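You operate a simulated robot arm through the tools that you are given. There is no shell and no other tool. Be economical: measure what you need, move in short steps, check, and stop when the job is done.

The job below is to be done with a simulated two-armed robot. You get a single attempt, and the scene is never put back.

## Task
Wash the clay pad on the test plate and prove it.
Fine: stand it in the ring and pump it down with a stroke of the pump knob. Rub it clean with the felt block and soap from the soap pot, stand the block back, pump till the gauge rises no more, then bleed to nought. Keep fingers from under the pump knob; drop nothing. Set down upright: felt block. What is to be rubbed or washed off counts as gone when no trace of it is left.

It is judged by the outcome, as a careful person would: the job done as asked, and still so three seconds after it is handed in. It fails if anything else is knocked over, pushed out of place, dropped, spilled or broken.

## Robot
Two 7-joint arms with fingered hands on one trunk that stands fixed in place. Base frame: the origin is at the foot of the trunk, x ahead of it, y to its left, z up. Units: mm, rad, N and s.
The left shoulder is at [70, 139, 1133], the right one opposite. With the tool pointing down near the work surface each hand reaches from about 460 to 840 mm from the base axis, measured 20 degrees to its own side. Payload 3.9 kg a hand.
Tool frame (each hand has its own): the origin (TCP) lies between the finger pads and is the grasp point; the fingertips stand 29 mm ahead of it; z points along the fingers, y is the line along which they close. The gripper opens to 100 mm. The gripper's body begins 34 mm behind the TCP. The gripper is a hand of 5 fingers: y runs from the thumb to the fingers, the wrist lies at [-15, -105, -177] in the tool frame, and closing takes about 1.5 s.
Orientation is told as [roll, pitch, yaw] about the base's x, y, z axes, in that order, counted from this pose: with the fingers straight down and the wrist toward the robot, the tool's x, y and z point along [0, 1, 0], [1, 0, 0] and [0, 0, -1] of the base frame.

## Interface
- The arms move only by the tool nudge_tool. It takes "left_series", "right_series" or both (then of equal length, played together; a hand with none holds still); each is a list of rows, each a list of 6 numbers: the shift along the base's x, y, z in mm, then the turn, a rotation vector about the base's x, y, z in rad. In form: [[x, y, z, ax, ay, az], ...]. A call has 1 to 8 rows; each row is the pose to reach, as a shift and turn from the pose commanded when the call began. "left_claw" and "right_claw" are, for a hand that has rows, the gripper command, from -1 (fully open) to 1 (shut), values between in proportion, set as the call begins (left out, the last holds). A row lasts 0.2 s, in which the tool goes at most 50 mm and 0.15 rad; a call with a longer step from one row to the next is refused whole, and so is a gripper value outside its range. Where a pose cannot be reached the arm comes as near as it can. A force on the tool above 40 N (or 10 N above the force at the start of the call, whichever is more), or a blocked arm, ends the call early, and 0.2 s more pass. Each finger travels about 153 mm/s and halts on what it meets, pressing with about 29 N; the grip force reading is that of the motor and also rises with nothing between the fingers. The clock runs only during rows and for 0.2 s after the last one: add rows that repeat a pose to give the fingers time. The reply holds the time, the measured pose of the TCP, the force on the tool along the base axes, the opening and the grip force, in the units named above and with some noise, with the torque about the TCP (base axes, N m) and any sound that the robot's microphone picked up, and new pictures: "show" is both (left out), scene, wrist or none (wrist: the cameras of the hands that moved).
- Cameras (640 x 400 px; columns grow to the right, rows downward): "scene" is now at [144.6, -5, 1476.1]; the picture's right is [-0.05, -1.00, 0.00], its down [-0.35, 0.02, -0.94] and it looks along [0.93, -0.05, -0.35] (base axes); focal length 214 px, centre (320, 200). "left" rides on the left gripper at [-65, -86, -121] in its tool frame; the picture's right is [-0.76, -0.31, 0.58], its down [0.59, -0.70, 0.40] and it looks along [0.28, 0.64, 0.71] (tool axes); focal length 247 px, centre (320, 200). "right" rides on the right gripper at [66, -86, -121] in its tool frame; the picture's right is [-0.76, 0.31, -0.58], its down [-0.59, -0.70, 0.40] and it looks along [-0.28, 0.64, 0.71] (tool axes); focal length 247 px, centre (320, 200). There is no depth. A picture from a camera that has moved, and an enlarged one, comes with that camera's place and axes in the base frame and with its lens.
- raise_lower(by): slides the trunk up (or, below 0, down) by that many mm; the arms and the scene camera ride with it, the base frame stays. It gives what a move gives, with no picture.
- move_fingers(index, middle, ring, little, thumb_bend, thumb_turn, hand): sets how far each is bent, from 0 (flat) to 100 (curled in); at 30 the hand is open as for a grip, at 70 the pads meet at the TCP. One left out holds its place. A second passes; each finger stops where it meets its share of the squeeze, and holds until it gets a number again. A gripper value or a shape takes the hand back. It gives what a move gives, with no picture; readings hold the bend of each and the force on index, middle, ring, little, thumb and palm. thumb_turn goes from beside the hand (0) to across from the fingers (100), as for a grip.
- grasp_type(shape, hand): the hand has 5 fingers and takes this shape, open, in about a second: jaw (thumb against the fingers, like two jaws); tri (thumb and two fingers); tip (a fingertip pinch); poke (one finger out to press); point (the index stretched); flat (the hand flat); cup (the hand cupped); fist (a fist). The gripper value then closes the fingers along that shape, each until it touches; the sizes above hold for jaw. It gives what a move gives, with no picture.
- head_to(pan, tilt): turns the head with the scene camera to pan (to the left, within 1.501 rad either way) and tilt (down, from -0.506 to 1.204), counted from straight ahead of the robot. It gives what a move gives, and a new picture of the scene camera.
- inspect(camera, box): a new picture of the part [left, top, right, bottom] of that camera's present view, enlarged. It takes no simulated time.
- finish_job(): hands the job in; it is judged then, once.

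Work in short steps. Places have to be worked out from the pictures, the camera data and where the tool is seen: move nearer, look again, correct. Check each grasp and each placing, and mend what went wrong. You have 120 turns and 200 pictures in all, those below and enlarged ones among them. Open the grippers and draw the arms clear of the work before you hand the job in, unless the task says otherwise; then end with one line.

The tools are called after "Request:" by a JSON object that holds its "op" and its "data". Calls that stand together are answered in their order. nudge_tool: Moves the arms, as the interface text tells. Its arguments: {"type":"object","properties":{"left_series":{"type":"array","items":{"type":"array","items":{"type":"number"}}},"left_claw":{"type":"number"},"right_series":{"type":"array","items":{"type":"array","items":{"type":"number"}}},"right_claw":{"type":"number"},"show":{"type":"string","enum":["both","scene","wrist","none"]}},"required":[]} The other tools are called the same way: raise_lower (by) slides the trunk up or down; grasp_type (shape, hand) gives the hand a shape; move_fingers (index, middle, ring, little, thumb_bend, thumb_turn, hand) moves the fingers one by one; head_to (pan, tilt) turns the head that bears the scene camera; inspect (camera, box) takes an enlarged picture of a part of a camera's view; finish_job () hands the job in.

At the start:

```text
clock: 0.0
left_tcp_pos: [393.4, 178.9, 1423.6]
left_tcp_rot: [0.0, -0.002, 0.072]
left_ft_force: [0.4, 0.0, 0.4]
left_moment: [0.01, 0.05, -0.01]
left_grip_width: 100.1
left_finger_force: 0.1
left_shape: jaw
left_bend: [30.0, 30.0, 30.0, 30.0, 30.0, 98.0]
left_finger forces: [0.0, 0.0, 0.0, 0.0, 0.0, 0.0]
right_tcp_pos: [350.8, -100.9, 1397.5]
right_tcp_rot: [-0.002, 0.0, 0.074]
right_ft_force: [0.0, -0.1, -0.6]
right_moment: [-0.01, 0.01, -0.02]
right_grip_width: 99.8
right_finger_force: 0.1
right_shape: jaw
right_bend: [30.0, 30.0, 30.0, 30.0, 30.0, 98.0]
right_finger forces: [0.0, 0.0, 0.1, 0.1, 0.1, 0.1]
trunk travel left (down, up): [-775.0, 65.0]
head pan, tilt: [-0.049, 0.36]
```

scene: 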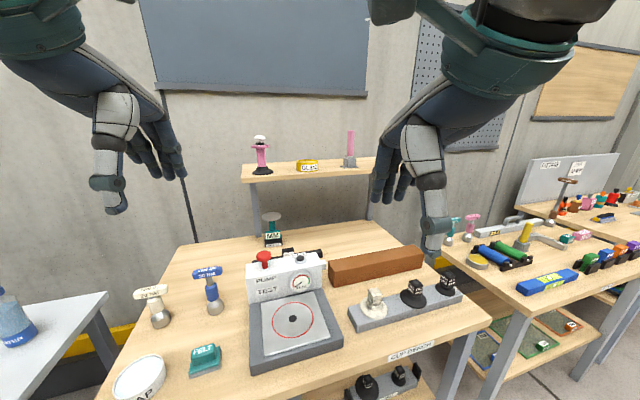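
right: 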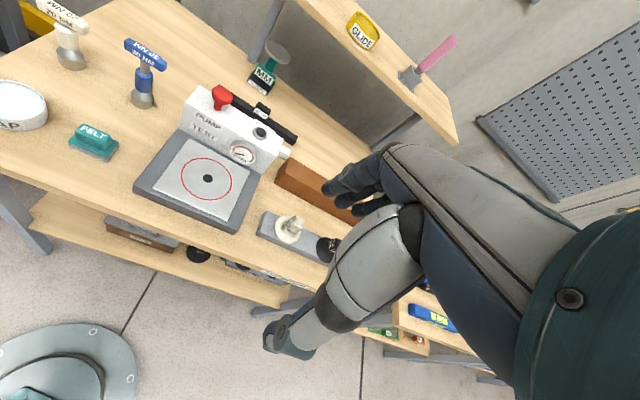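
left: 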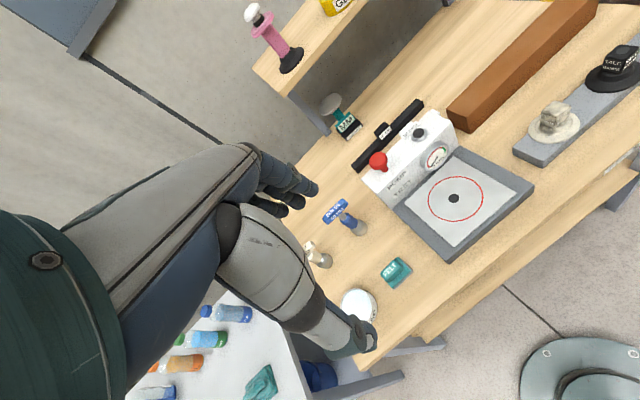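

I begin by enlarging the main bench parts to learn what the items are.

Request:
{"op": "inspect", "data": {"camera": "scene", "box": [220, 210, 360, 380]}}

Request:
{"op": "inspect", "data": {"camera": "scene", "box": [330, 250, 480, 360]}}

Request:
{"op": "inspect", "data": {"camera": "scene", "box": [100, 250, 240, 400]}}

Request:
{"op": "inspect", "data": {"camera": "left", "box": [320, 90, 640, 290]}}

```text
2.35 times, centred on (290, 295) of scene
camera zoom: at [144.6, -5.0, 1476.1], right [-0.05, -1.0, 0.0], down [-0.35, 0.02, -0.94], along [0.93, -0.05, -0.35], focal length 505 px, centre (391, -24)
```

zoom: 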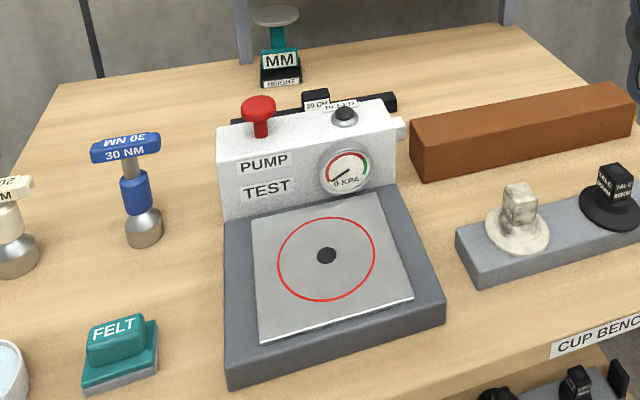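

```text
3.64 times, centred on (405, 305) of scene
camera zoom: at [144.6, -5.0, 1476.1], right [-0.05, -1.0, 0.0], down [-0.35, 0.02, -0.94], along [0.93, -0.05, -0.35], focal length 780 px, centre (11, -182)
```

zoom: 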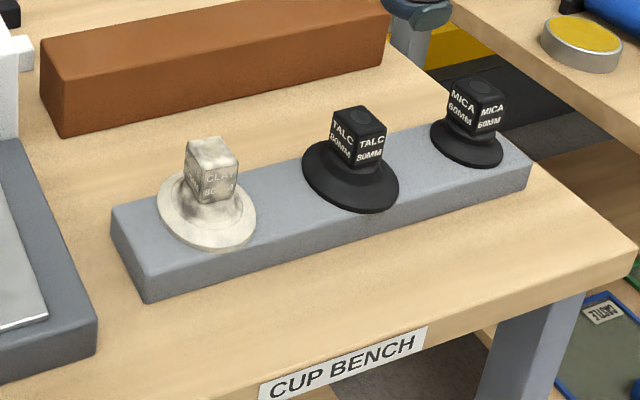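

```text
2.67 times, centred on (170, 325) of scene
camera zoom: at [144.6, -5.0, 1476.1], right [-0.05, -1.0, 0.0], down [-0.35, 0.02, -0.94], along [0.93, -0.05, -0.35], focal length 572 px, centre (720, -133)
```

zoom: 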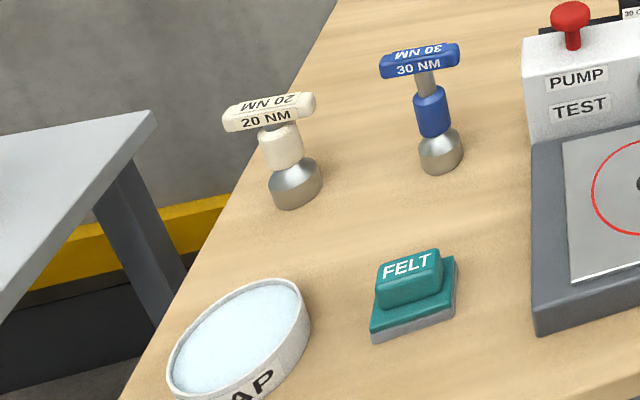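

```text
2.00 times, centred on (480, 190) of left
camera zoom: at [313.1, 109.0, 1543.8], right [-0.25, -0.78, -0.58], down [-0.74, 0.54, -0.4], along [0.62, 0.33, -0.71], focal length 494 px, centre (0, 220)
```

zoom: 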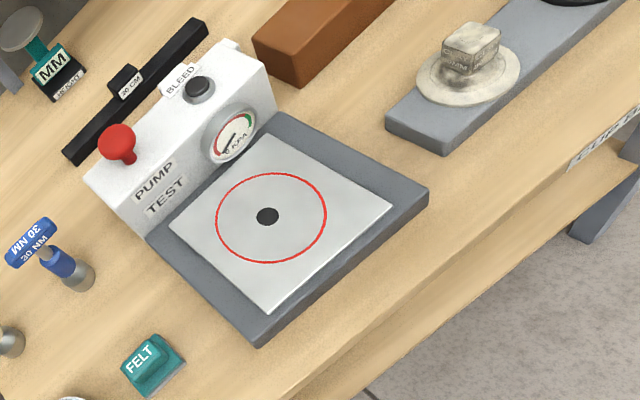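

The clay cup stands near (634,-195), knob top z≈1000. The plate hole is at about (615,52,928) and the pump knob top at about (724,141,1079). I move the right hand above the clay cup for a closer look.

Request:
{"op": "nudge_tool", "data": {"right_series": [[35, -12, -31, 0, 0, 0], [70, -24, -62, 0, 0, 0], [105, -36, -93, 0, 0, 0], [140, -48, -124, 0, 0, -0.02], [175, -60, -155, 0, 0, -0.04], [210, -72, -186, 0, 0, -0.06], [245, -84, -217, 0, 0, -0.07], [283, -94, -247, 0, 0, -0.074]], "right_claw": -1}}

```text
clock: 1.8
left_tcp_pos: [396.9, 179.3, 1422.3]
left_tcp_rot: [-0.002, 0.003, 0.071]
left_ft_force: [0.2, -0.4, -0.1]
left_moment: [0.01, 0.02, -0.01]
left_grip_width: 99.9
left_finger_force: 0.0
left_shape: jaw
left_bend: [30.0, 30.0, 30.0, 30.0, 30.0, 98.0]
left_finger forces: [0.1, 0.1, 0.1, 0.0, 0.0, 0.0]
right_tcp_pos: [635.7, -194.6, 1148.3]
right_tcp_rot: [0.0, 0.001, 0.002]
right_ft_force: [1.0, 0.3, -0.2]
right_moment: [0.03, 0.02, 0.02]
right_grip_width: 99.9
right_finger_force: 0.1
right_shape: jaw
right_bend: [30.0, 30.0, 30.0, 30.0, 30.0, 98.0]
right_finger forces: [0.1, 0.0, 0.0, 0.0, 0.0, 0.1]
trunk travel left (down, up): [-775.0, 65.0]
head pan, tilt: [-0.049, 0.36]
camera scene: at [147.4, -4.7, 1475.8], right [-0.05, -1.0, 0.0], down [-0.35, 0.02, -0.94], along [0.93, -0.05, -0.35], focal length 214 px, centre (320, 200)
camera right: at [549.9, -129.2, 1269.2], right [0.31, -0.76, 0.58], down [-0.7, -0.59, -0.4], along [0.64, -0.28, -0.71], focal length 247 px, centre (320, 200)
```

scene: 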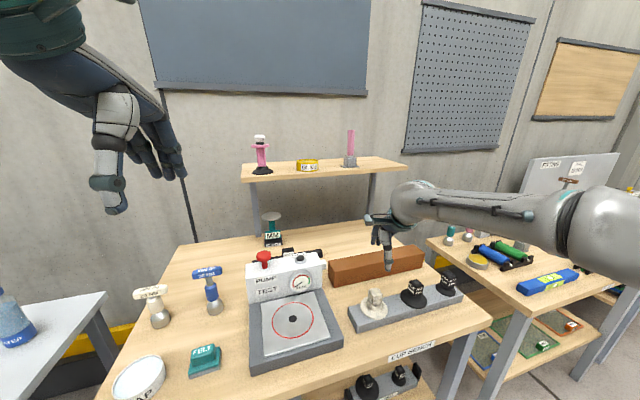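
right: 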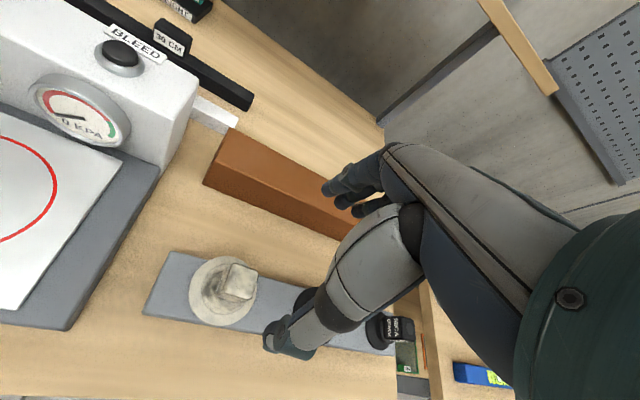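

The cup lies left of and below the hand in the wrist view. I enlarge both views to triangulate its knob.

Request:
{"op": "inspect", "data": {"camera": "right", "box": [150, 230, 310, 330]}}

Request:
{"op": "inspect", "data": {"camera": "scene", "box": [335, 260, 431, 320]}}

```text
4.00 times, centred on (230, 280) of right
camera zoom: at [549.9, -129.2, 1269.2], right [0.31, -0.76, 0.58], down [-0.7, -0.59, -0.4], along [0.64, -0.28, -0.71], focal length 988 px, centre (680, -120)
```

zoom: 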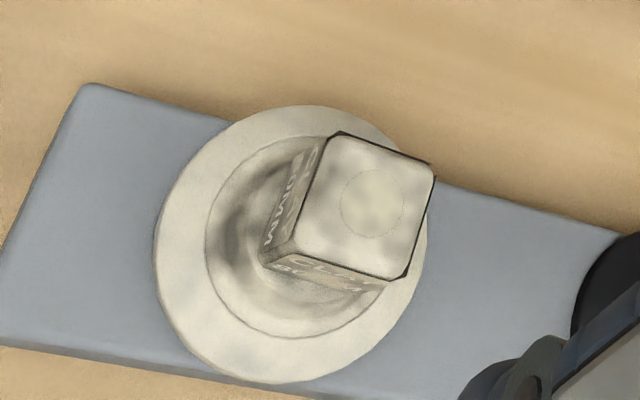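

```text
6.67 times, centred on (383, 290) of scene
camera zoom: at [147.4, -4.7, 1475.8], right [-0.05, -1.0, 0.0], down [-0.35, 0.02, -0.94], along [0.93, -0.05, -0.35], focal length 1430 px, centre (-100, -400)
```

zoom: 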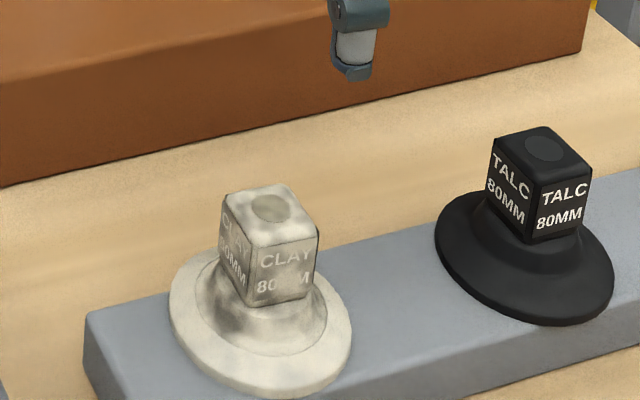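

Triangulated, the knob's top centre is at (631,-190.5,1006). It is a cube of about 30 mm, roughly square to the base axes. I descend to TCP z≈998 with a partly open hand.

Request:
{"op": "nudge_tool", "data": {"right_series": [[-4.7, 4.1, -45, 0, 0, 0], [-4.7, 4.1, -90, 0, 0, 0], [-4.7, 4.1, -115, 0, 0, 0], [-4.7, 4.1, -115, 0, 0, 0]], "right_claw": -0.7}}

```text
clock: 2.8
left_tcp_pos: [393.3, 178.9, 1422.5]
left_tcp_rot: [-0.002, 0.0, 0.072]
left_ft_force: [0.2, -0.7, -0.5]
left_moment: [0.03, 0.01, 0.02]
left_grip_width: 99.7
left_finger_force: 0.2
left_shape: jaw
left_bend: [30.0, 30.0, 30.0, 30.0, 30.0, 98.0]
left_finger forces: [0.0, 0.0, 0.0, 0.1, 0.0, 0.1]
right_tcp_pos: [627.8, -191.0, 1036.8]
right_tcp_rot: [0.002, -0.001, -0.001]
right_ft_force: [0.4, -0.4, -0.2]
right_moment: [-0.03, -0.02, -0.02]
right_grip_width: 85.5
right_finger_force: 0.0
right_shape: jaw
right_bend: [36.0, 32.0, 25.0, 35.0, 30.0, 98.0]
right_finger forces: [0.0, 0.1, 0.1, 0.0, 0.0, 0.0]
trunk travel left (down, up): [-775.0, 65.0]
head pan, tilt: [-0.049, 0.36]
camera scene: at [144.6, -4.7, 1476.1], right [-0.05, -1.0, 0.0], down [-0.35, 0.02, -0.94], along [0.93, -0.05, -0.35], focal length 214 px, centre (320, 200)
camera right: at [541.8, -125.3, 1157.8], right [0.31, -0.76, 0.58], down [-0.7, -0.59, -0.4], along [0.64, -0.28, -0.71], focal length 247 px, centre (320, 200)
```

scene: 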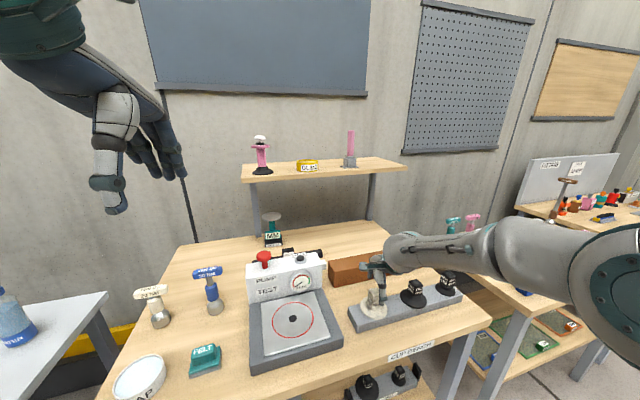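
right: 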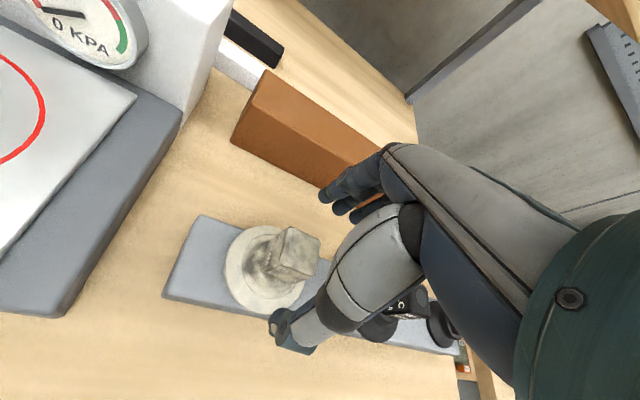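

The knob appears where predicted. I lower the last 35 mm and close gently over the knob.

Request:
{"op": "nudge_tool", "data": {"right_series": [[0, 0, -18, 0, 0, 0], [0, 0, -35, 0, 0, 0], [0, 0, -35, 0, 0, 0]], "show": "wrist"}}

Request:
{"op": "nudge_tool", "data": {"right_series": [[0, 0, 0, 0, 0, 0], [0, 0, 0, 0, 0, 0], [0, 0, 0, 0, 0, 0], [0, 0, 0, 0, 0, 0], [0, 0, 0, 0, 0, 0], [0, 0, 0, 0, 0, 0], [0, 0, 0, 0, 0, 0]], "right_claw": 1}}

```text
clock: 3.6
left_tcp_pos: [392.7, 179.9, 1423.4]
left_tcp_rot: [0.001, 0.001, 0.073]
left_ft_force: [-0.3, 0.7, 0.3]
left_moment: [0.01, 0.0, 0.02]
left_grip_width: 99.8
left_finger_force: 0.1
left_shape: jaw
left_bend: [30.0, 30.0, 30.0, 30.0, 30.0, 98.0]
left_finger forces: [0.1, 0.1, 0.1, 0.0, 0.0, 0.0]
right_tcp_pos: [628.0, -191.2, 1000.6]
right_tcp_rot: [0.001, 0.001, 0.0]
right_ft_force: [0.2, 0.4, 0.0]
right_moment: [0.01, 0.0, 0.04]
right_grip_width: 85.4
right_finger_force: 0.1
right_shape: jaw
right_bend: [36.0, 32.0, 25.0, 35.0, 30.0, 98.0]
right_finger forces: [0.1, 0.0, 0.0, 0.0, 0.0, 0.0]
trunk travel left (down, up): [-775.0, 65.0]
head pan, tilt: [-0.049, 0.36]
camera right: at [541.7, -125.9, 1121.7], right [0.31, -0.76, 0.58], down [-0.7, -0.59, -0.4], along [0.64, -0.28, -0.71], focal length 247 px, centre (320, 200)
```

right: 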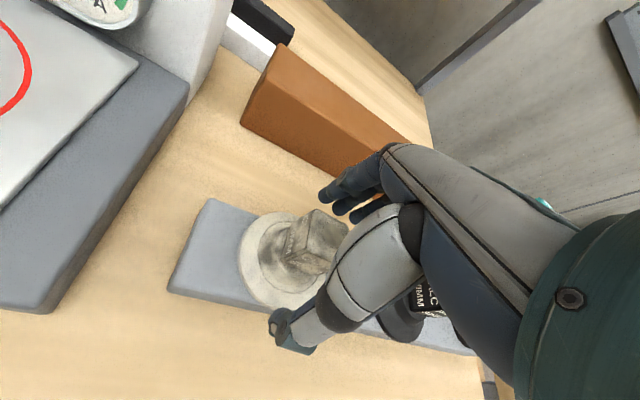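

```text
clock: 5.2
left_tcp_pos: [395.0, 178.7, 1423.6]
left_tcp_rot: [0.0, -0.001, 0.072]
left_ft_force: [-0.2, -0.2, -0.4]
left_moment: [-0.03, -0.04, -0.01]
left_grip_width: 99.9
left_finger_force: 0.1
left_shape: jaw
left_bend: [30.0, 30.0, 30.0, 30.0, 30.0, 98.0]
left_finger forces: [0.0, 0.1, 0.0, 0.0, 0.0, 0.1]
right_tcp_pos: [628.4, -190.8, 999.9]
right_tcp_rot: [0.001, 0.001, 0.0]
right_ft_force: [0.0, -1.1, 0.5]
right_moment: [-0.02, 0.04, 0.01]
right_grip_width: 28.4
right_finger_force: 29.5
right_shape: jaw
right_bend: [49.0, 48.0, 74.0, 55.0, 50.0, 100.0]
right_finger forces: [16.9, 7.3, 0.1, 0.0, 24.3, 0.0]
trunk travel left (down, up): [-775.0, 65.0]
head pan, tilt: [-0.049, 0.36]
camera scene: at [144.7, -5.0, 1476.1], right [-0.05, -1.0, 0.0], down [-0.35, 0.02, -0.94], along [0.93, -0.05, -0.35], focal length 214 px, centre (320, 200)
camera right: at [542.1, -125.9, 1121.8], right [0.31, -0.76, 0.58], down [-0.7, -0.59, -0.4], along [0.64, -0.28, -0.71], focal length 247 px, centre (320, 200)
```

scene: 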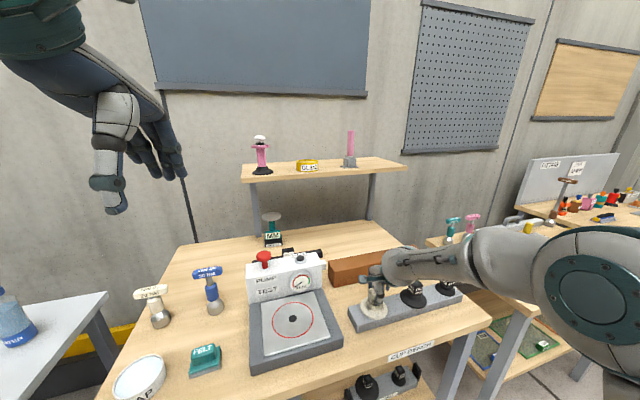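
right: 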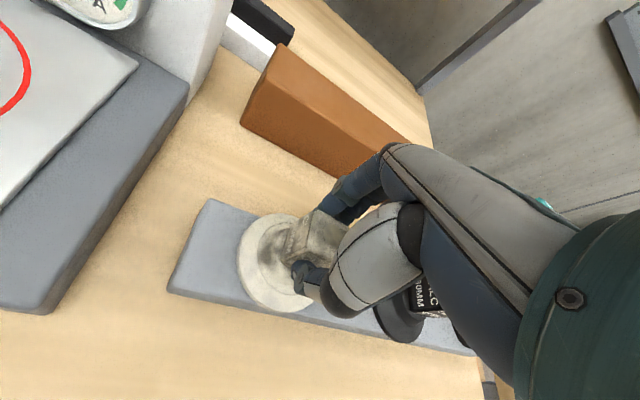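

Firm grip at 28 mm. I lift 60 mm and check that the cup comes along.

Request:
{"op": "nudge_tool", "data": {"right_series": [[0, 0, 30, 0, 0, 0], [0, 0, 70, 0, 0, 0], [0, 45, 70, 0, 0, 0], [-5, 90, 70, 0, 0, 0], [-10, 135, 70, 0, 0, 0], [-13, 180, 70, 0, 0, 0], [-15, 200, 70, 0, 0, 0], [-15, 200, 70, 0, 0, 0]]}}

```text
clock: 7.0
left_tcp_pos: [393.6, 178.6, 1422.3]
left_tcp_rot: [-0.001, 0.0, 0.071]
left_ft_force: [-0.1, 0.8, -0.4]
left_moment: [-0.03, 0.0, -0.01]
left_grip_width: 99.6
left_finger_force: 0.0
left_shape: jaw
left_bend: [30.0, 30.0, 30.0, 30.0, 30.0, 98.0]
left_finger forces: [0.0, 0.0, 0.0, 0.0, 0.0, 0.0]
right_tcp_pos: [618.6, -0.6, 1082.4]
right_tcp_rot: [0.042, 0.0, -0.026]
right_ft_force: [-0.4, 0.8, -0.2]
right_moment: [0.01, -0.03, 0.02]
right_grip_width: 28.3
right_finger_force: 28.9
right_shape: jaw
right_bend: [49.0, 48.0, 74.0, 55.0, 51.0, 100.0]
right_finger forces: [16.9, 7.5, 0.0, 0.0, 24.4, 0.0]
trunk travel left (down, up): [-775.0, 65.0]
head pan, tilt: [-0.049, 0.36]
camera scene: at [144.7, -4.6, 1476.1], right [-0.05, -1.0, 0.0], down [-0.35, 0.02, -0.94], along [0.93, -0.05, -0.35], focal length 214 px, centre (320, 200)
camera right: at [534.0, 62.2, 1205.2], right [0.29, -0.79, 0.54], down [-0.72, -0.55, -0.42], along [0.64, -0.27, -0.72], focal length 247 px, centre (320, 200)
```

scene: 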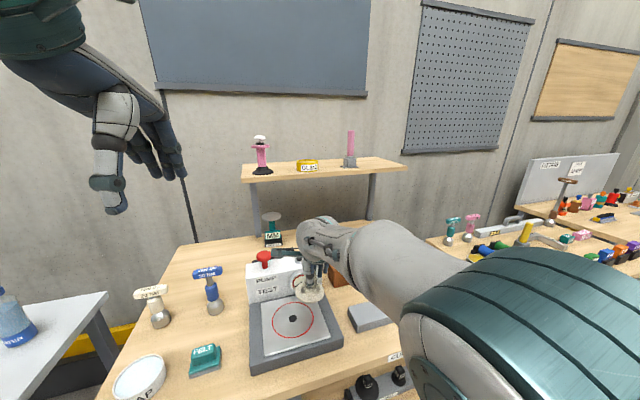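
right: 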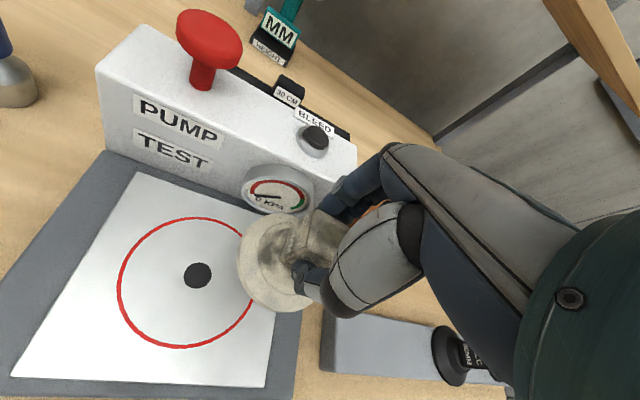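

The cup came along, but the arm tilts slightly (0.04 rad), which suggests it is near a joint limit. Turning the hand's yaw by +0.45 puts the wrist more to its own side, so I do that in place.

Request:
{"op": "nudge_tool", "data": {"right_series": [[0, 0, 0, 0, 0, 0.12], [0, 0, 0, 0, 0, 0.25], [0, 0, 0, 0, 0, 0.38], [0, 0, 0, 0, 0, 0.5], [0, 0, 0, 0, 0, 0.5], [0, 0, 0, 0, 0, 0.5]], "show": "wrist"}}

```text
clock: 8.4
left_tcp_pos: [394.9, 178.8, 1422.0]
left_tcp_rot: [-0.003, 0.0, 0.072]
left_ft_force: [-0.3, -0.3, 0.6]
left_moment: [0.0, -0.02, 0.0]
left_grip_width: 100.3
left_finger_force: 0.1
left_shape: jaw
left_bend: [30.0, 30.0, 30.0, 30.0, 30.0, 98.0]
left_finger forces: [0.1, 0.1, 0.0, 0.0, 0.1, 0.1]
right_tcp_pos: [614.2, 9.2, 1069.9]
right_tcp_rot: [0.001, 0.0, 0.501]
right_ft_force: [-0.4, -0.2, -1.6]
right_moment: [-0.02, -0.02, 0.01]
right_grip_width: 28.4
right_finger_force: 29.3
right_shape: jaw
right_bend: [49.0, 48.0, 74.0, 55.0, 51.0, 100.0]
right_finger forces: [16.8, 7.4, 0.0, 0.1, 24.4, 0.0]
trunk travel left (down, up): [-775.0, 65.0]
head pan, tilt: [-0.049, 0.36]
camera right: at [507.0, 26.3, 1191.4], right [0.63, -0.52, 0.58], down [-0.33, -0.85, -0.4], along [0.7, 0.06, -0.71], focal length 247 px, centre (320, 200)
```

right: 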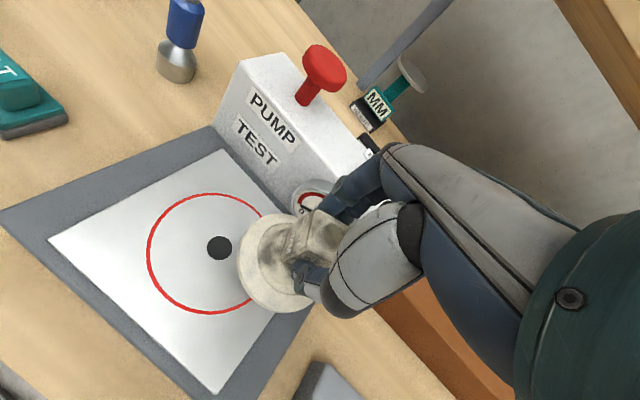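

Position and tilt are now right. I move over the hole, descend partway and look from both cameras.

Request:
{"op": "nudge_tool", "data": {"right_series": [[-3, 22, 0, 0, 0, 0], [-4, 43, 0, 0, 0, 0], [-4, 43, -25, 0, 0, 0], [-4, 43, -45, 0, 0, 0], [-4, 43, -45, 0, 0, 0]]}}

Request:
{"op": "inspect", "data": {"camera": "scene", "box": [240, 260, 352, 360]}}

Request:
{"op": "inspect", "data": {"camera": "right", "box": [160, 180, 352, 300]}}

```text
clock: 9.6
left_tcp_pos: [393.9, 179.2, 1423.5]
left_tcp_rot: [0.001, 0.0, 0.072]
left_ft_force: [0.3, -0.3, -0.2]
left_moment: [0.02, 0.03, 0.0]
left_grip_width: 99.7
left_finger_force: 0.0
left_shape: jaw
left_bend: [30.0, 30.0, 30.0, 30.0, 30.0, 98.0]
left_finger forces: [0.0, 0.0, 0.0, 0.1, 0.0, 0.0]
right_tcp_pos: [612.1, 50.9, 1024.3]
right_tcp_rot: [0.0, -0.001, 0.499]
right_ft_force: [-0.2, -0.3, -0.9]
right_moment: [0.0, 0.0, -0.01]
right_grip_width: 28.5
right_finger_force: 28.9
right_shape: jaw
right_bend: [49.0, 48.0, 74.0, 55.0, 51.0, 100.0]
right_finger forces: [17.0, 7.4, 0.0, 0.0, 24.4, 0.0]
trunk travel left (down, up): [-775.0, 65.0]
head pan, tilt: [-0.049, 0.36]
camera scene: at [144.3, -5.0, 1476.2], right [-0.05, -1.0, 0.0], down [-0.35, 0.02, -0.94], along [0.94, -0.05, -0.35], focal length 214 px, centre (320, 200)
camera right: at [504.3, 68.2, 1145.6], right [0.63, -0.52, 0.58], down [-0.33, -0.85, -0.4], along [0.7, 0.06, -0.71], focal length 247 px, centre (320, 200)
```

scene: 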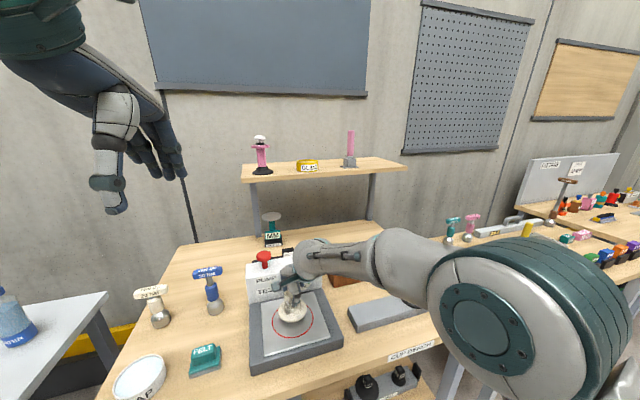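
right: 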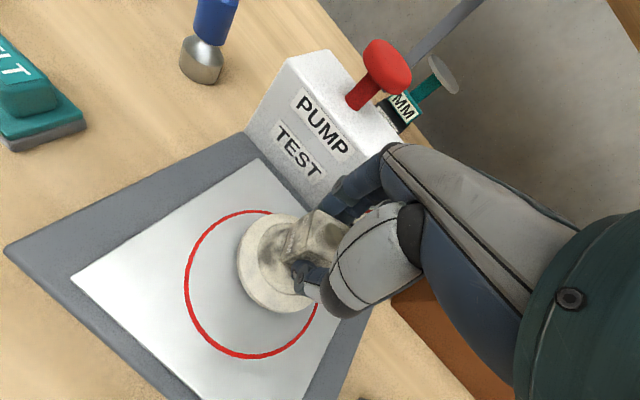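

```text
4.00 times, centred on (296, 310) of scene
camera zoom: at [144.3, -5.0, 1476.2], right [-0.05, -1.0, 0.0], down [-0.35, 0.02, -0.94], along [0.94, -0.05, -0.35], focal length 858 px, centre (416, -240)
```

zoom: 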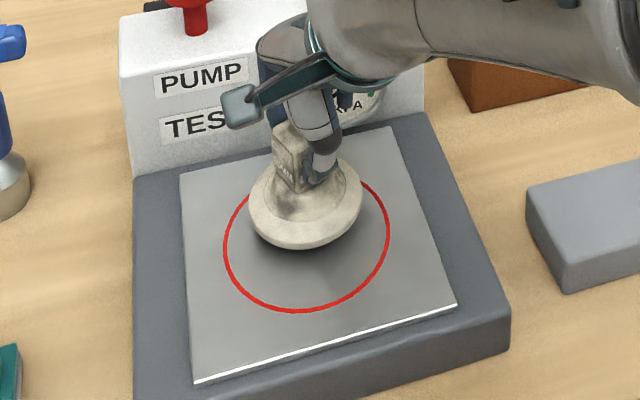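

```text
3.33 times, centred on (256, 240) of right
camera zoom: at [504.3, 68.2, 1145.6], right [0.63, -0.52, 0.58], down [-0.33, -0.85, -0.4], along [0.7, 0.06, -0.71], focal length 823 px, centre (533, 67)
```

zoom: 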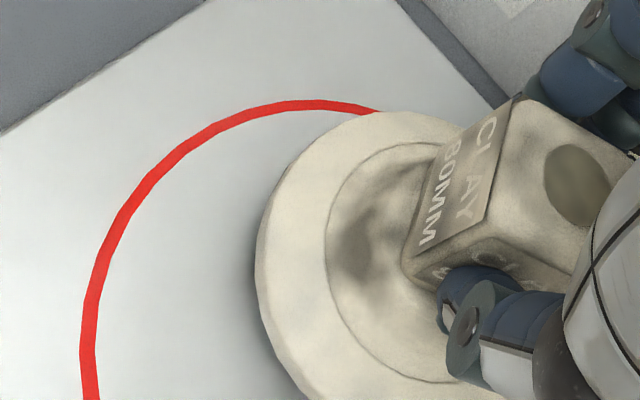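

Ring and cup line up to within about 5 mm, and the ring (radius ≈63) leaves ample margin for the 80 mm cup. I shift 3 mm toward me and lower slowly to touch.

Request:
{"op": "nudge_tool", "data": {"right_series": [[-3, 1, -8, 0, 0, 0], [-3, 1, -14, 0, 0, 0], [-3, 1, -18, 0, 0, 0], [-3, 1, -21, 0, 0, 0], [-3, 1, -23, 0, 0, 0], [-3, 1, -23, 0, 0, 0]]}}

Request:
{"op": "inspect", "data": {"camera": "scene", "box": [240, 260, 352, 360]}}

```text
clock: 11.0
left_tcp_pos: [389.4, 177.8, 1424.2]
left_tcp_rot: [0.0, -0.002, 0.071]
left_ft_force: [-0.2, 0.2, 0.5]
left_moment: [0.02, 0.0, -0.02]
left_grip_width: 100.0
left_finger_force: 0.2
left_shape: jaw
left_bend: [30.0, 30.0, 30.0, 30.0, 30.0, 98.0]
left_finger forces: [0.1, 0.1, 0.0, 0.1, 0.0, 0.1]
right_tcp_pos: [606.6, 52.5, 1008.4]
right_tcp_rot: [-0.002, -0.013, 0.496]
right_ft_force: [1.9, 0.0, 31.5]
right_moment: [0.18, -0.35, -0.02]
right_grip_width: 30.4
right_finger_force: 28.7
right_shape: jaw
right_bend: [49.0, 47.0, 74.0, 55.0, 74.0, 100.0]
right_finger forces: [20.2, 10.3, 0.1, 0.0, 29.0, 0.0]
trunk travel left (down, up): [-775.0, 65.0]
head pan, tilt: [-0.049, 0.36]
camera scene: at [139.4, -5.7, 1477.0], right [-0.05, -1.0, 0.0], down [-0.35, 0.02, -0.94], along [0.94, -0.04, -0.35], focal length 214 px, centre (320, 200)
camera right: at [498.5, 69.5, 1128.3], right [0.62, -0.52, 0.58], down [-0.33, -0.85, -0.41], along [0.71, 0.06, -0.7], focal length 247 px, centre (320, 200)
```

scene: 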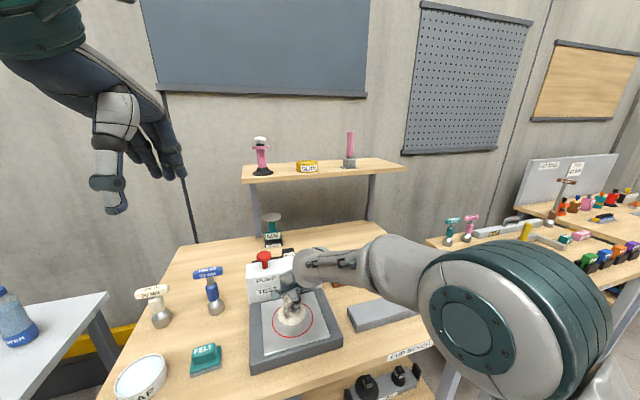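
right: 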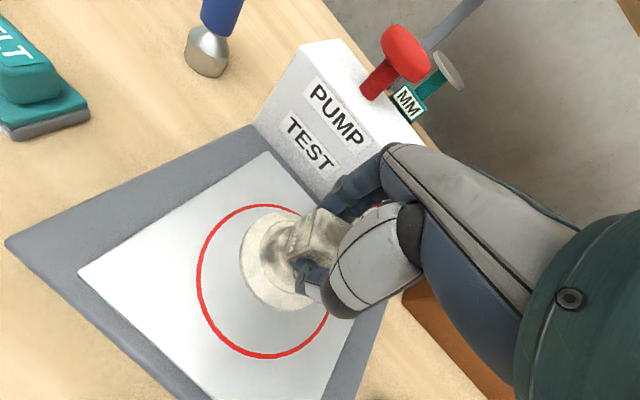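

```text
4.00 times, centred on (296, 310) of scene
camera zoom: at [139.4, -5.7, 1477.0], right [-0.05, -1.0, 0.0], down [-0.35, 0.02, -0.94], along [0.94, -0.04, -0.35], focal length 858 px, centre (416, -240)
```

zoom: 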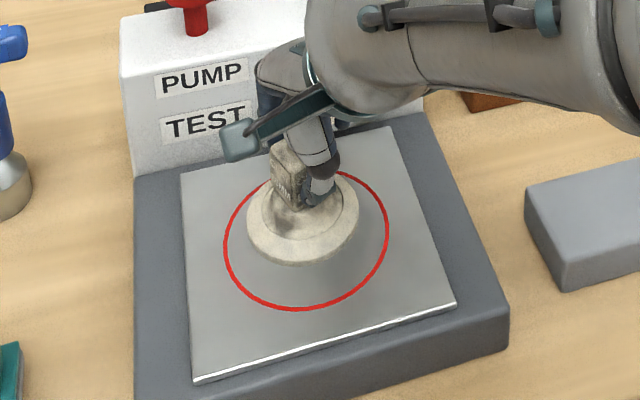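

Contact at TCP z≈1008, but the cup stands about 15 mm too far back in the ring (the plate is higher than I reckoned). I lift 12 mm, shift 15 mm toward me and set it down again.

Request:
{"op": "nudge_tool", "data": {"right_series": [[0, 0, 12, 0, 0, 0], [-8, 0, 16, 0, 0, 0], [-15, -2, 16, 0, 0, 0], [-15, -2, 16, 0, 0, 0]]}}

Request:
{"op": "inspect", "data": {"camera": "scene", "box": [240, 260, 352, 360]}}

```text
clock: 12.0
left_tcp_pos: [394.2, 178.4, 1422.3]
left_tcp_rot: [-0.001, 0.002, 0.07]
left_ft_force: [1.0, -0.2, 0.3]
left_moment: [0.0, 0.01, -0.03]
left_grip_width: 99.7
left_finger_force: 0.1
left_shape: jaw
left_bend: [30.0, 30.0, 30.0, 30.0, 30.0, 98.0]
left_finger forces: [0.1, 0.0, 0.1, 0.1, 0.0, 0.1]
right_tcp_pos: [592.6, 51.0, 1015.8]
right_tcp_rot: [0.0, 0.002, 0.499]
right_ft_force: [-0.8, -0.4, -0.2]
right_moment: [-0.02, 0.03, -0.01]
right_grip_width: 29.3
right_finger_force: 28.7
right_shape: jaw
right_bend: [49.0, 47.0, 74.0, 55.0, 74.0, 100.0]
right_finger forces: [17.4, 7.9, 0.0, 0.1, 25.2, 0.1]
trunk travel left (down, up): [-775.0, 65.0]
head pan, tilt: [-0.049, 0.36]
camera scene: at [145.4, -4.9, 1476.0], right [-0.05, -1.0, 0.0], down [-0.35, 0.02, -0.94], along [0.93, -0.05, -0.35], focal length 214 px, centre (320, 200)
camera right: at [485.7, 68.0, 1137.7], right [0.63, -0.52, 0.58], down [-0.34, -0.85, -0.4], along [0.7, 0.06, -0.71], focal length 247 px, centre (320, 200)
```

scene: 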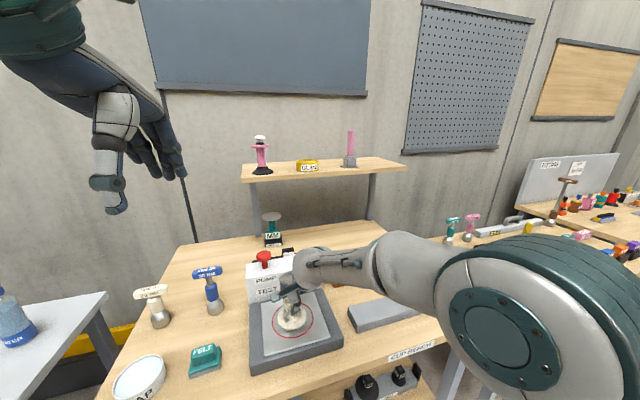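
right: 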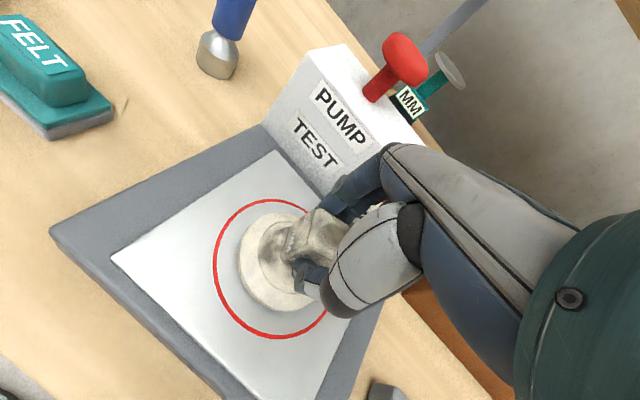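

```text
4.00 times, centred on (296, 310) of scene
camera zoom: at [145.4, -4.9, 1476.0], right [-0.05, -1.0, 0.0], down [-0.35, 0.02, -0.94], along [0.93, -0.05, -0.35], focal length 858 px, centre (416, -240)
```

zoom: 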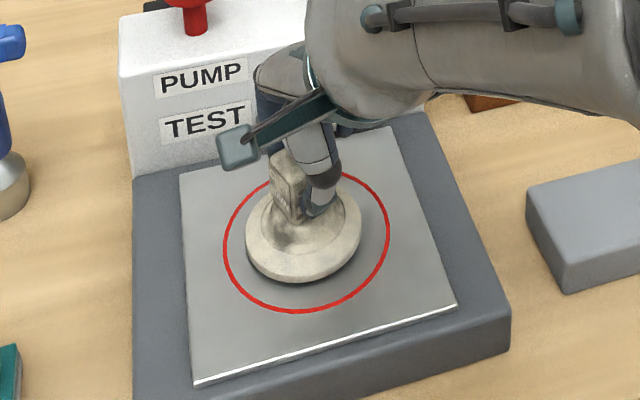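

Centred in the ring now. I lower it onto the plate.

Request:
{"op": "nudge_tool", "data": {"right_series": [[1, -2, -4, 0, 0, 0], [1, -2, -7, 0, 0, 0], [1, -2, -9, 0, 0, 0], [1, -2, -10, 0, 0, 0]], "show": "wrist"}}

```text
clock: 13.0
left_tcp_pos: [392.3, 177.9, 1423.9]
left_tcp_rot: [0.001, -0.002, 0.071]
left_ft_force: [0.0, 0.6, 0.1]
left_moment: [-0.02, 0.03, 0.01]
left_grip_width: 100.0
left_finger_force: 0.1
left_shape: jaw
left_bend: [30.0, 30.0, 30.0, 30.0, 30.0, 98.0]
left_finger forces: [0.1, 0.1, 0.1, 0.0, 0.0, 0.1]
right_tcp_pos: [594.3, 49.8, 1009.8]
right_tcp_rot: [-0.003, -0.005, 0.501]
right_ft_force: [0.3, 0.0, 8.2]
right_moment: [0.09, -0.14, -0.01]
right_grip_width: 29.5
right_finger_force: 28.7
right_shape: jaw
right_bend: [49.0, 47.0, 74.0, 55.0, 74.0, 100.0]
right_finger forces: [17.5, 8.4, 0.1, 0.0, 26.0, 0.0]
trunk travel left (down, up): [-775.0, 65.0]
head pan, tilt: [-0.049, 0.36]
camera right: at [485.6, 65.7, 1130.6], right [0.63, -0.52, 0.58], down [-0.33, -0.85, -0.4], along [0.7, 0.06, -0.71], focal length 247 px, centre (320, 200)
```

right: 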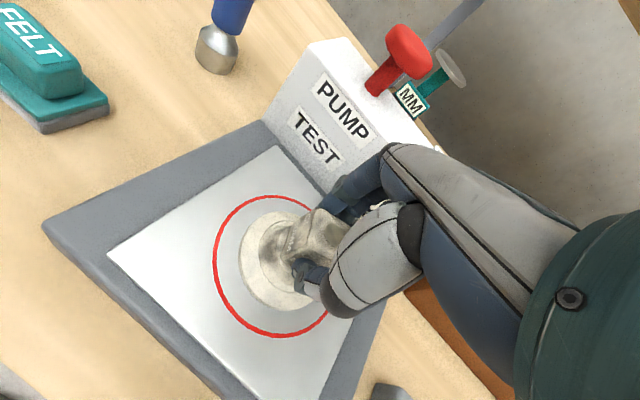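

Seated, with 8 N of contact. I open the hand partly, then look before lifting.

Request:
{"op": "nudge_tool", "data": {"right_series": [[0, 0, 1, 0, 0, 0], [0, 0, 1, 0, 0, 0], [0, 0, 1, 0, 0, 0], [0, 0, 1, 0, 0, 0], [0, 0, 1, 0, 0, 0]], "right_claw": -0.6, "show": "none"}}

Request:
{"op": "nudge_tool", "data": {"right_series": [[0, 0, 25, 0, 0, 0], [0, 0, 60, 0, 0, 0], [0, 0, 100, 0, 0, 0], [-20, -40, 110, 0, 0, 0], [-40, -80, 120, 0, 0, 0], [-60, -120, 130, 0, 0, 0], [-80, -160, 130, 0, 0, 0], [-100, -200, 130, 0, 0, 0]]}}

Request:
{"op": "inspect", "data": {"camera": "scene", "box": [240, 235, 352, 360]}}

```text
clock: 14.2
left_tcp_pos: [393.9, 178.3, 1423.2]
left_tcp_rot: [0.0, 0.0, 0.071]
left_ft_force: [-0.3, 0.6, 0.5]
left_moment: [-0.02, 0.0, 0.01]
left_grip_width: 99.8
left_finger_force: 0.1
left_shape: jaw
left_bend: [30.0, 30.0, 30.0, 30.0, 30.0, 98.0]
left_finger forces: [0.1, 0.1, 0.0, 0.0, 0.1, 0.0]
right_tcp_pos: [594.0, 48.4, 1007.8]
right_tcp_rot: [-0.001, -0.001, 0.498]
right_ft_force: [-0.3, 1.1, -0.2]
right_moment: [-0.03, 0.0, 0.01]
right_grip_width: 79.6
right_finger_force: 0.1
right_shape: jaw
right_bend: [38.0, 33.0, 25.0, 37.0, 31.0, 99.0]
right_finger forces: [0.1, 0.1, 0.0, 0.0, 0.0, 0.0]
trunk travel left (down, up): [-775.0, 65.0]
head pan, tilt: [-0.049, 0.36]
```

```text
clock: 16.0
left_tcp_pos: [393.3, 174.8, 1424.4]
left_tcp_rot: [0.002, -0.001, 0.071]
left_ft_force: [-1.0, -0.3, 0.0]
left_moment: [0.0, -0.01, 0.01]
left_grip_width: 99.8
left_finger_force: 0.2
left_shape: jaw
left_bend: [30.0, 30.0, 30.0, 30.0, 30.0, 98.0]
left_finger forces: [0.0, 0.0, 0.1, 0.0, 0.1, 0.0]
right_tcp_pos: [494.2, -151.8, 1140.6]
right_tcp_rot: [0.002, -0.002, 0.499]
right_ft_force: [-0.1, -1.1, 0.4]
right_moment: [0.02, -0.03, 0.01]
right_grip_width: 79.6
right_finger_force: 0.0
right_shape: jaw
right_bend: [38.0, 33.0, 25.0, 37.0, 30.0, 99.0]
right_finger forces: [0.0, 0.0, 0.0, 0.0, 0.0, 0.0]
trunk travel left (down, up): [-775.0, 65.0]
head pan, tilt: [-0.049, 0.36]
camera scene: at [143.9, -7.9, 1476.2], right [-0.05, -1.0, 0.0], down [-0.35, 0.02, -0.94], along [0.94, -0.04, -0.35], focal length 214 px, centre (320, 200)
camera right: at [386.7, -135.3, 1261.5], right [0.63, -0.52, 0.58], down [-0.34, -0.85, -0.4], along [0.7, 0.06, -0.71], focal length 247 px, centre (320, 200)
```

scene: 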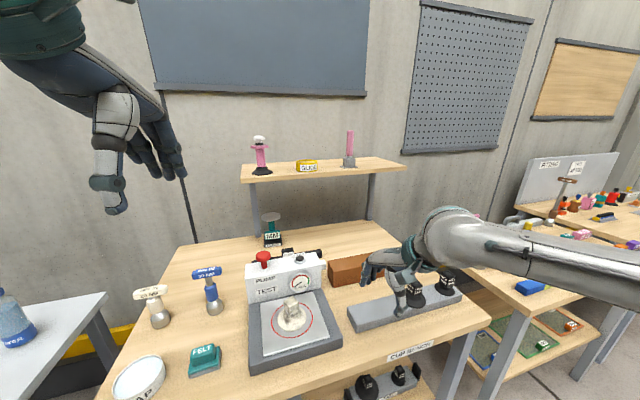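
right: 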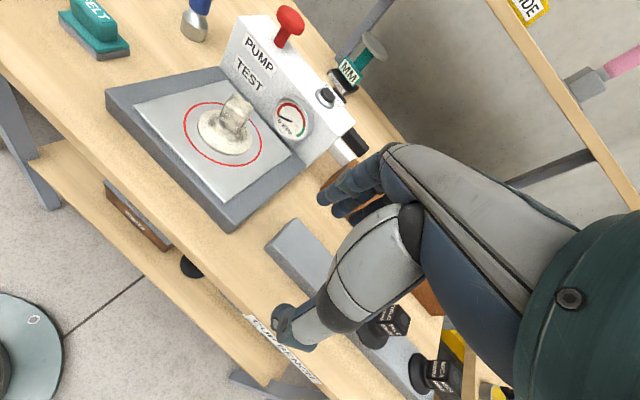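

```text
3.20 times, centred on (296, 298) of scene
camera zoom: at [143.9, -7.9, 1476.2], right [-0.05, -1.0, 0.0], down [-0.35, 0.02, -0.94], along [0.94, -0.04, -0.35], focal length 686 px, centre (397, -112)
```

zoom: 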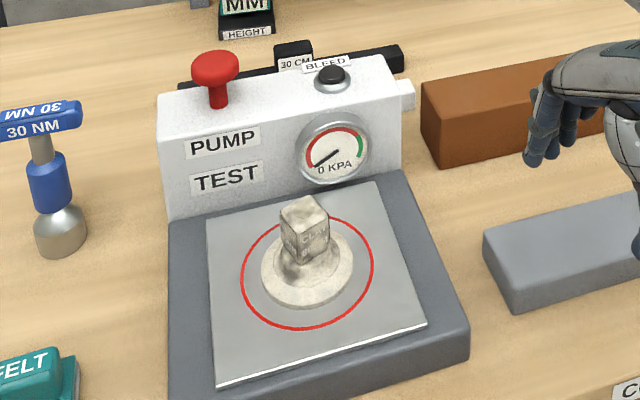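

The cup is centred in the ring and the gauge reads 0. I set the left hand to the poke shape and bring it high above the pump area, keeping the right hand aside.

Request:
{"op": "grasp_type", "data": {"hand": "left", "shape": "poke"}}

Request:
{"op": "nudge_tool", "data": {"left_series": [[36, -5, -20, 0, 0, -0.01], [72, -10, -40, 0, 0, -0.02], [108, -15, -60, 0, 0, -0.03], [144, -20, -80, 0, 0, -0.04], [180, -25, -100, 0, 0, -0.05], [216, -30, -120, 0, 0, -0.06], [252, -35, -140, 0, 0, -0.07], [287, -38, -160, 0, 0, -0.072]]}}

```text
clock: 16.9
left_tcp_pos: [393.6, 178.2, 1423.3]
left_tcp_rot: [0.0, 0.0, 0.07]
left_ft_force: [-0.2, 0.7, -1.3]
left_moment: [-0.01, 0.02, -0.02]
left_grip_width: 0.0
left_finger_force: 0.0
left_shape: poke
left_bend: [70.0, 70.0, 99.0, 99.0, 100.0, 100.0]
left_finger forces: [0.0, 0.1, 0.1, 0.0, 0.1, 0.0]
right_tcp_pos: [494.7, -148.9, 1139.7]
right_tcp_rot: [-0.001, -0.001, 0.499]
right_ft_force: [-0.9, 0.8, 0.3]
right_moment: [0.01, 0.02, 0.01]
right_grip_width: 79.8
right_finger_force: 0.1
right_shape: jaw
right_bend: [38.0, 33.0, 25.0, 37.0, 30.0, 99.0]
right_finger forces: [0.0, 0.1, 0.0, 0.0, 0.0, 0.0]
trunk travel left (down, up): [-775.0, 65.0]
head pan, tilt: [-0.049, 0.36]
```

```text
clock: 18.7
left_tcp_pos: [682.4, 140.2, 1263.2]
left_tcp_rot: [-0.001, 0.002, -0.002]
left_ft_force: [0.0, 0.2, -0.3]
left_moment: [0.0, 0.02, 0.0]
left_grip_width: 0.0
left_finger_force: 0.2
left_shape: poke
left_bend: [70.0, 70.0, 99.0, 99.0, 100.0, 100.0]
left_finger forces: [0.0, 0.0, 0.0, 0.0, 0.1, 0.1]
right_tcp_pos: [497.7, -149.1, 1139.9]
right_tcp_rot: [0.001, 0.001, 0.498]
right_ft_force: [0.3, 0.2, 0.2]
right_moment: [-0.02, 0.04, 0.0]
right_grip_width: 80.0
right_finger_force: 0.1
right_shape: jaw
right_bend: [38.0, 33.0, 25.0, 37.0, 30.0, 99.0]
right_finger forces: [0.0, 0.0, 0.0, 0.1, 0.0, 0.0]
trunk travel left (down, up): [-775.0, 65.0]
head pan, tilt: [-0.049, 0.36]
camera scene: at [147.5, -5.4, 1475.8], right [-0.05, -1.0, 0.0], down [-0.35, 0.02, -0.94], along [0.93, -0.04, -0.35], focal length 214 px, centre (320, 200)
camera left: at [597.1, 76.3, 1383.5], right [-0.31, -0.76, -0.58], down [-0.7, 0.59, -0.4], along [0.64, 0.28, -0.71], focal length 247 px, centre (320, 200)
```

scene: 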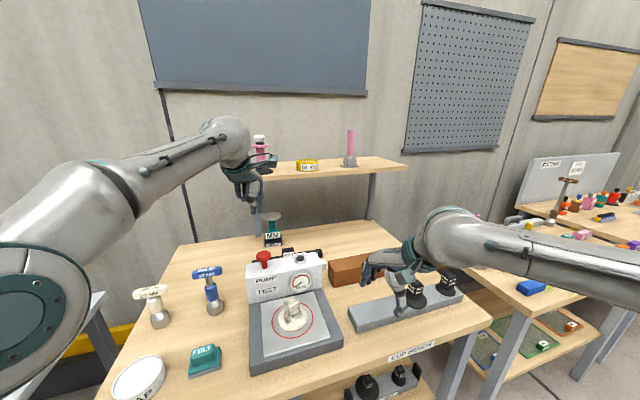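
left: 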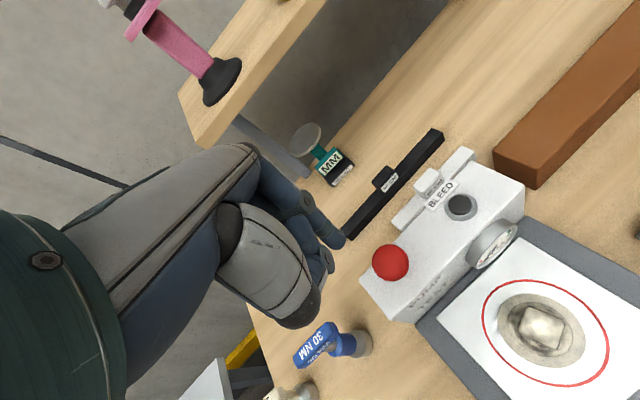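

The fingertip sits about 29 mm ahead of the TCP, and the pump knob top is at (711,141,1086). I lower to just above the knob first.

Request:
{"op": "nudge_tool", "data": {"left_series": [[15, 0, -45, 0, 0, 0], [30, 0, -90, 0, 0, 0], [30, 0, -130, 0, 0, 0], [30, 0, -138, 0, 0, 0], [30, 0, -138, 0, 0, 0]]}}

Request:
{"op": "inspect", "data": {"camera": "scene", "box": [220, 210, 332, 280]}}

```text
clock: 19.9
left_tcp_pos: [712.2, 142.4, 1126.6]
left_tcp_rot: [0.0, 0.001, 0.0]
left_ft_force: [0.1, 0.0, 0.2]
left_moment: [-0.01, 0.04, 0.03]
left_grip_width: 0.0
left_finger_force: 0.2
left_shape: poke
left_bend: [70.0, 70.0, 99.0, 99.0, 100.0, 100.0]
left_finger forces: [0.0, 0.1, 0.1, 0.0, 0.1, 0.0]
right_tcp_pos: [495.7, -148.9, 1141.3]
right_tcp_rot: [-0.001, 0.0, 0.499]
right_ft_force: [-0.2, 0.3, 0.4]
right_moment: [-0.01, -0.02, 0.01]
right_grip_width: 79.7
right_finger_force: 0.2
right_shape: jaw
right_bend: [38.0, 33.0, 25.0, 37.0, 30.0, 99.0]
right_finger forces: [0.0, 0.0, 0.0, 0.1, 0.1, 0.1]
trunk travel left (down, up): [-775.0, 65.0]
head pan, tilt: [-0.049, 0.36]
camera scene: at [144.5, -4.9, 1476.1], right [-0.05, -1.0, 0.0], down [-0.35, 0.02, -0.94], along [0.93, -0.05, -0.35], focal length 214 px, centre (320, 200)
camera left: at [625.6, 77.7, 1246.1], right [-0.31, -0.76, -0.58], down [-0.7, 0.59, -0.4], along [0.64, 0.28, -0.71], focal length 247 px, centre (320, 200)
```

scene: 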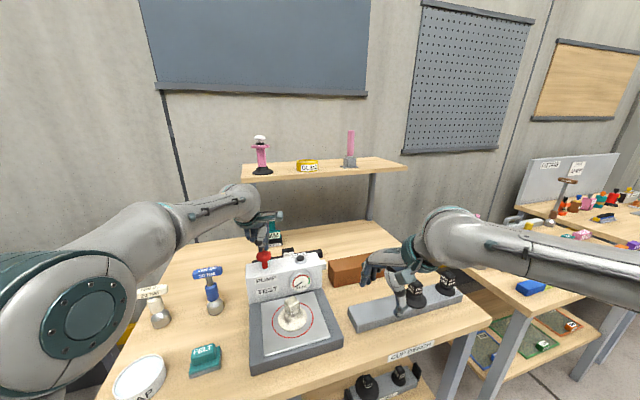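
left: 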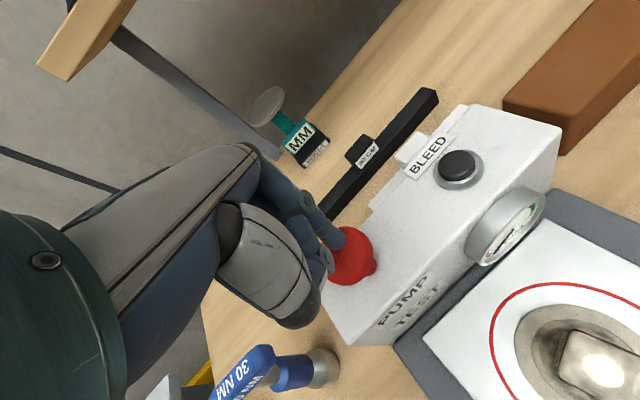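

```text
5.71 times, centred on (276, 245) of scene
camera zoom: at [144.5, -4.9, 1476.1], right [-0.05, -1.0, 0.0], down [-0.35, 0.02, -0.94], along [0.93, -0.05, -0.35], focal length 1226 px, centre (571, -57)
```

zoom: 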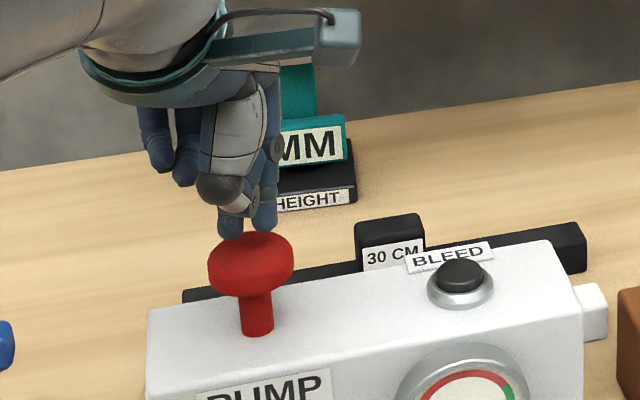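

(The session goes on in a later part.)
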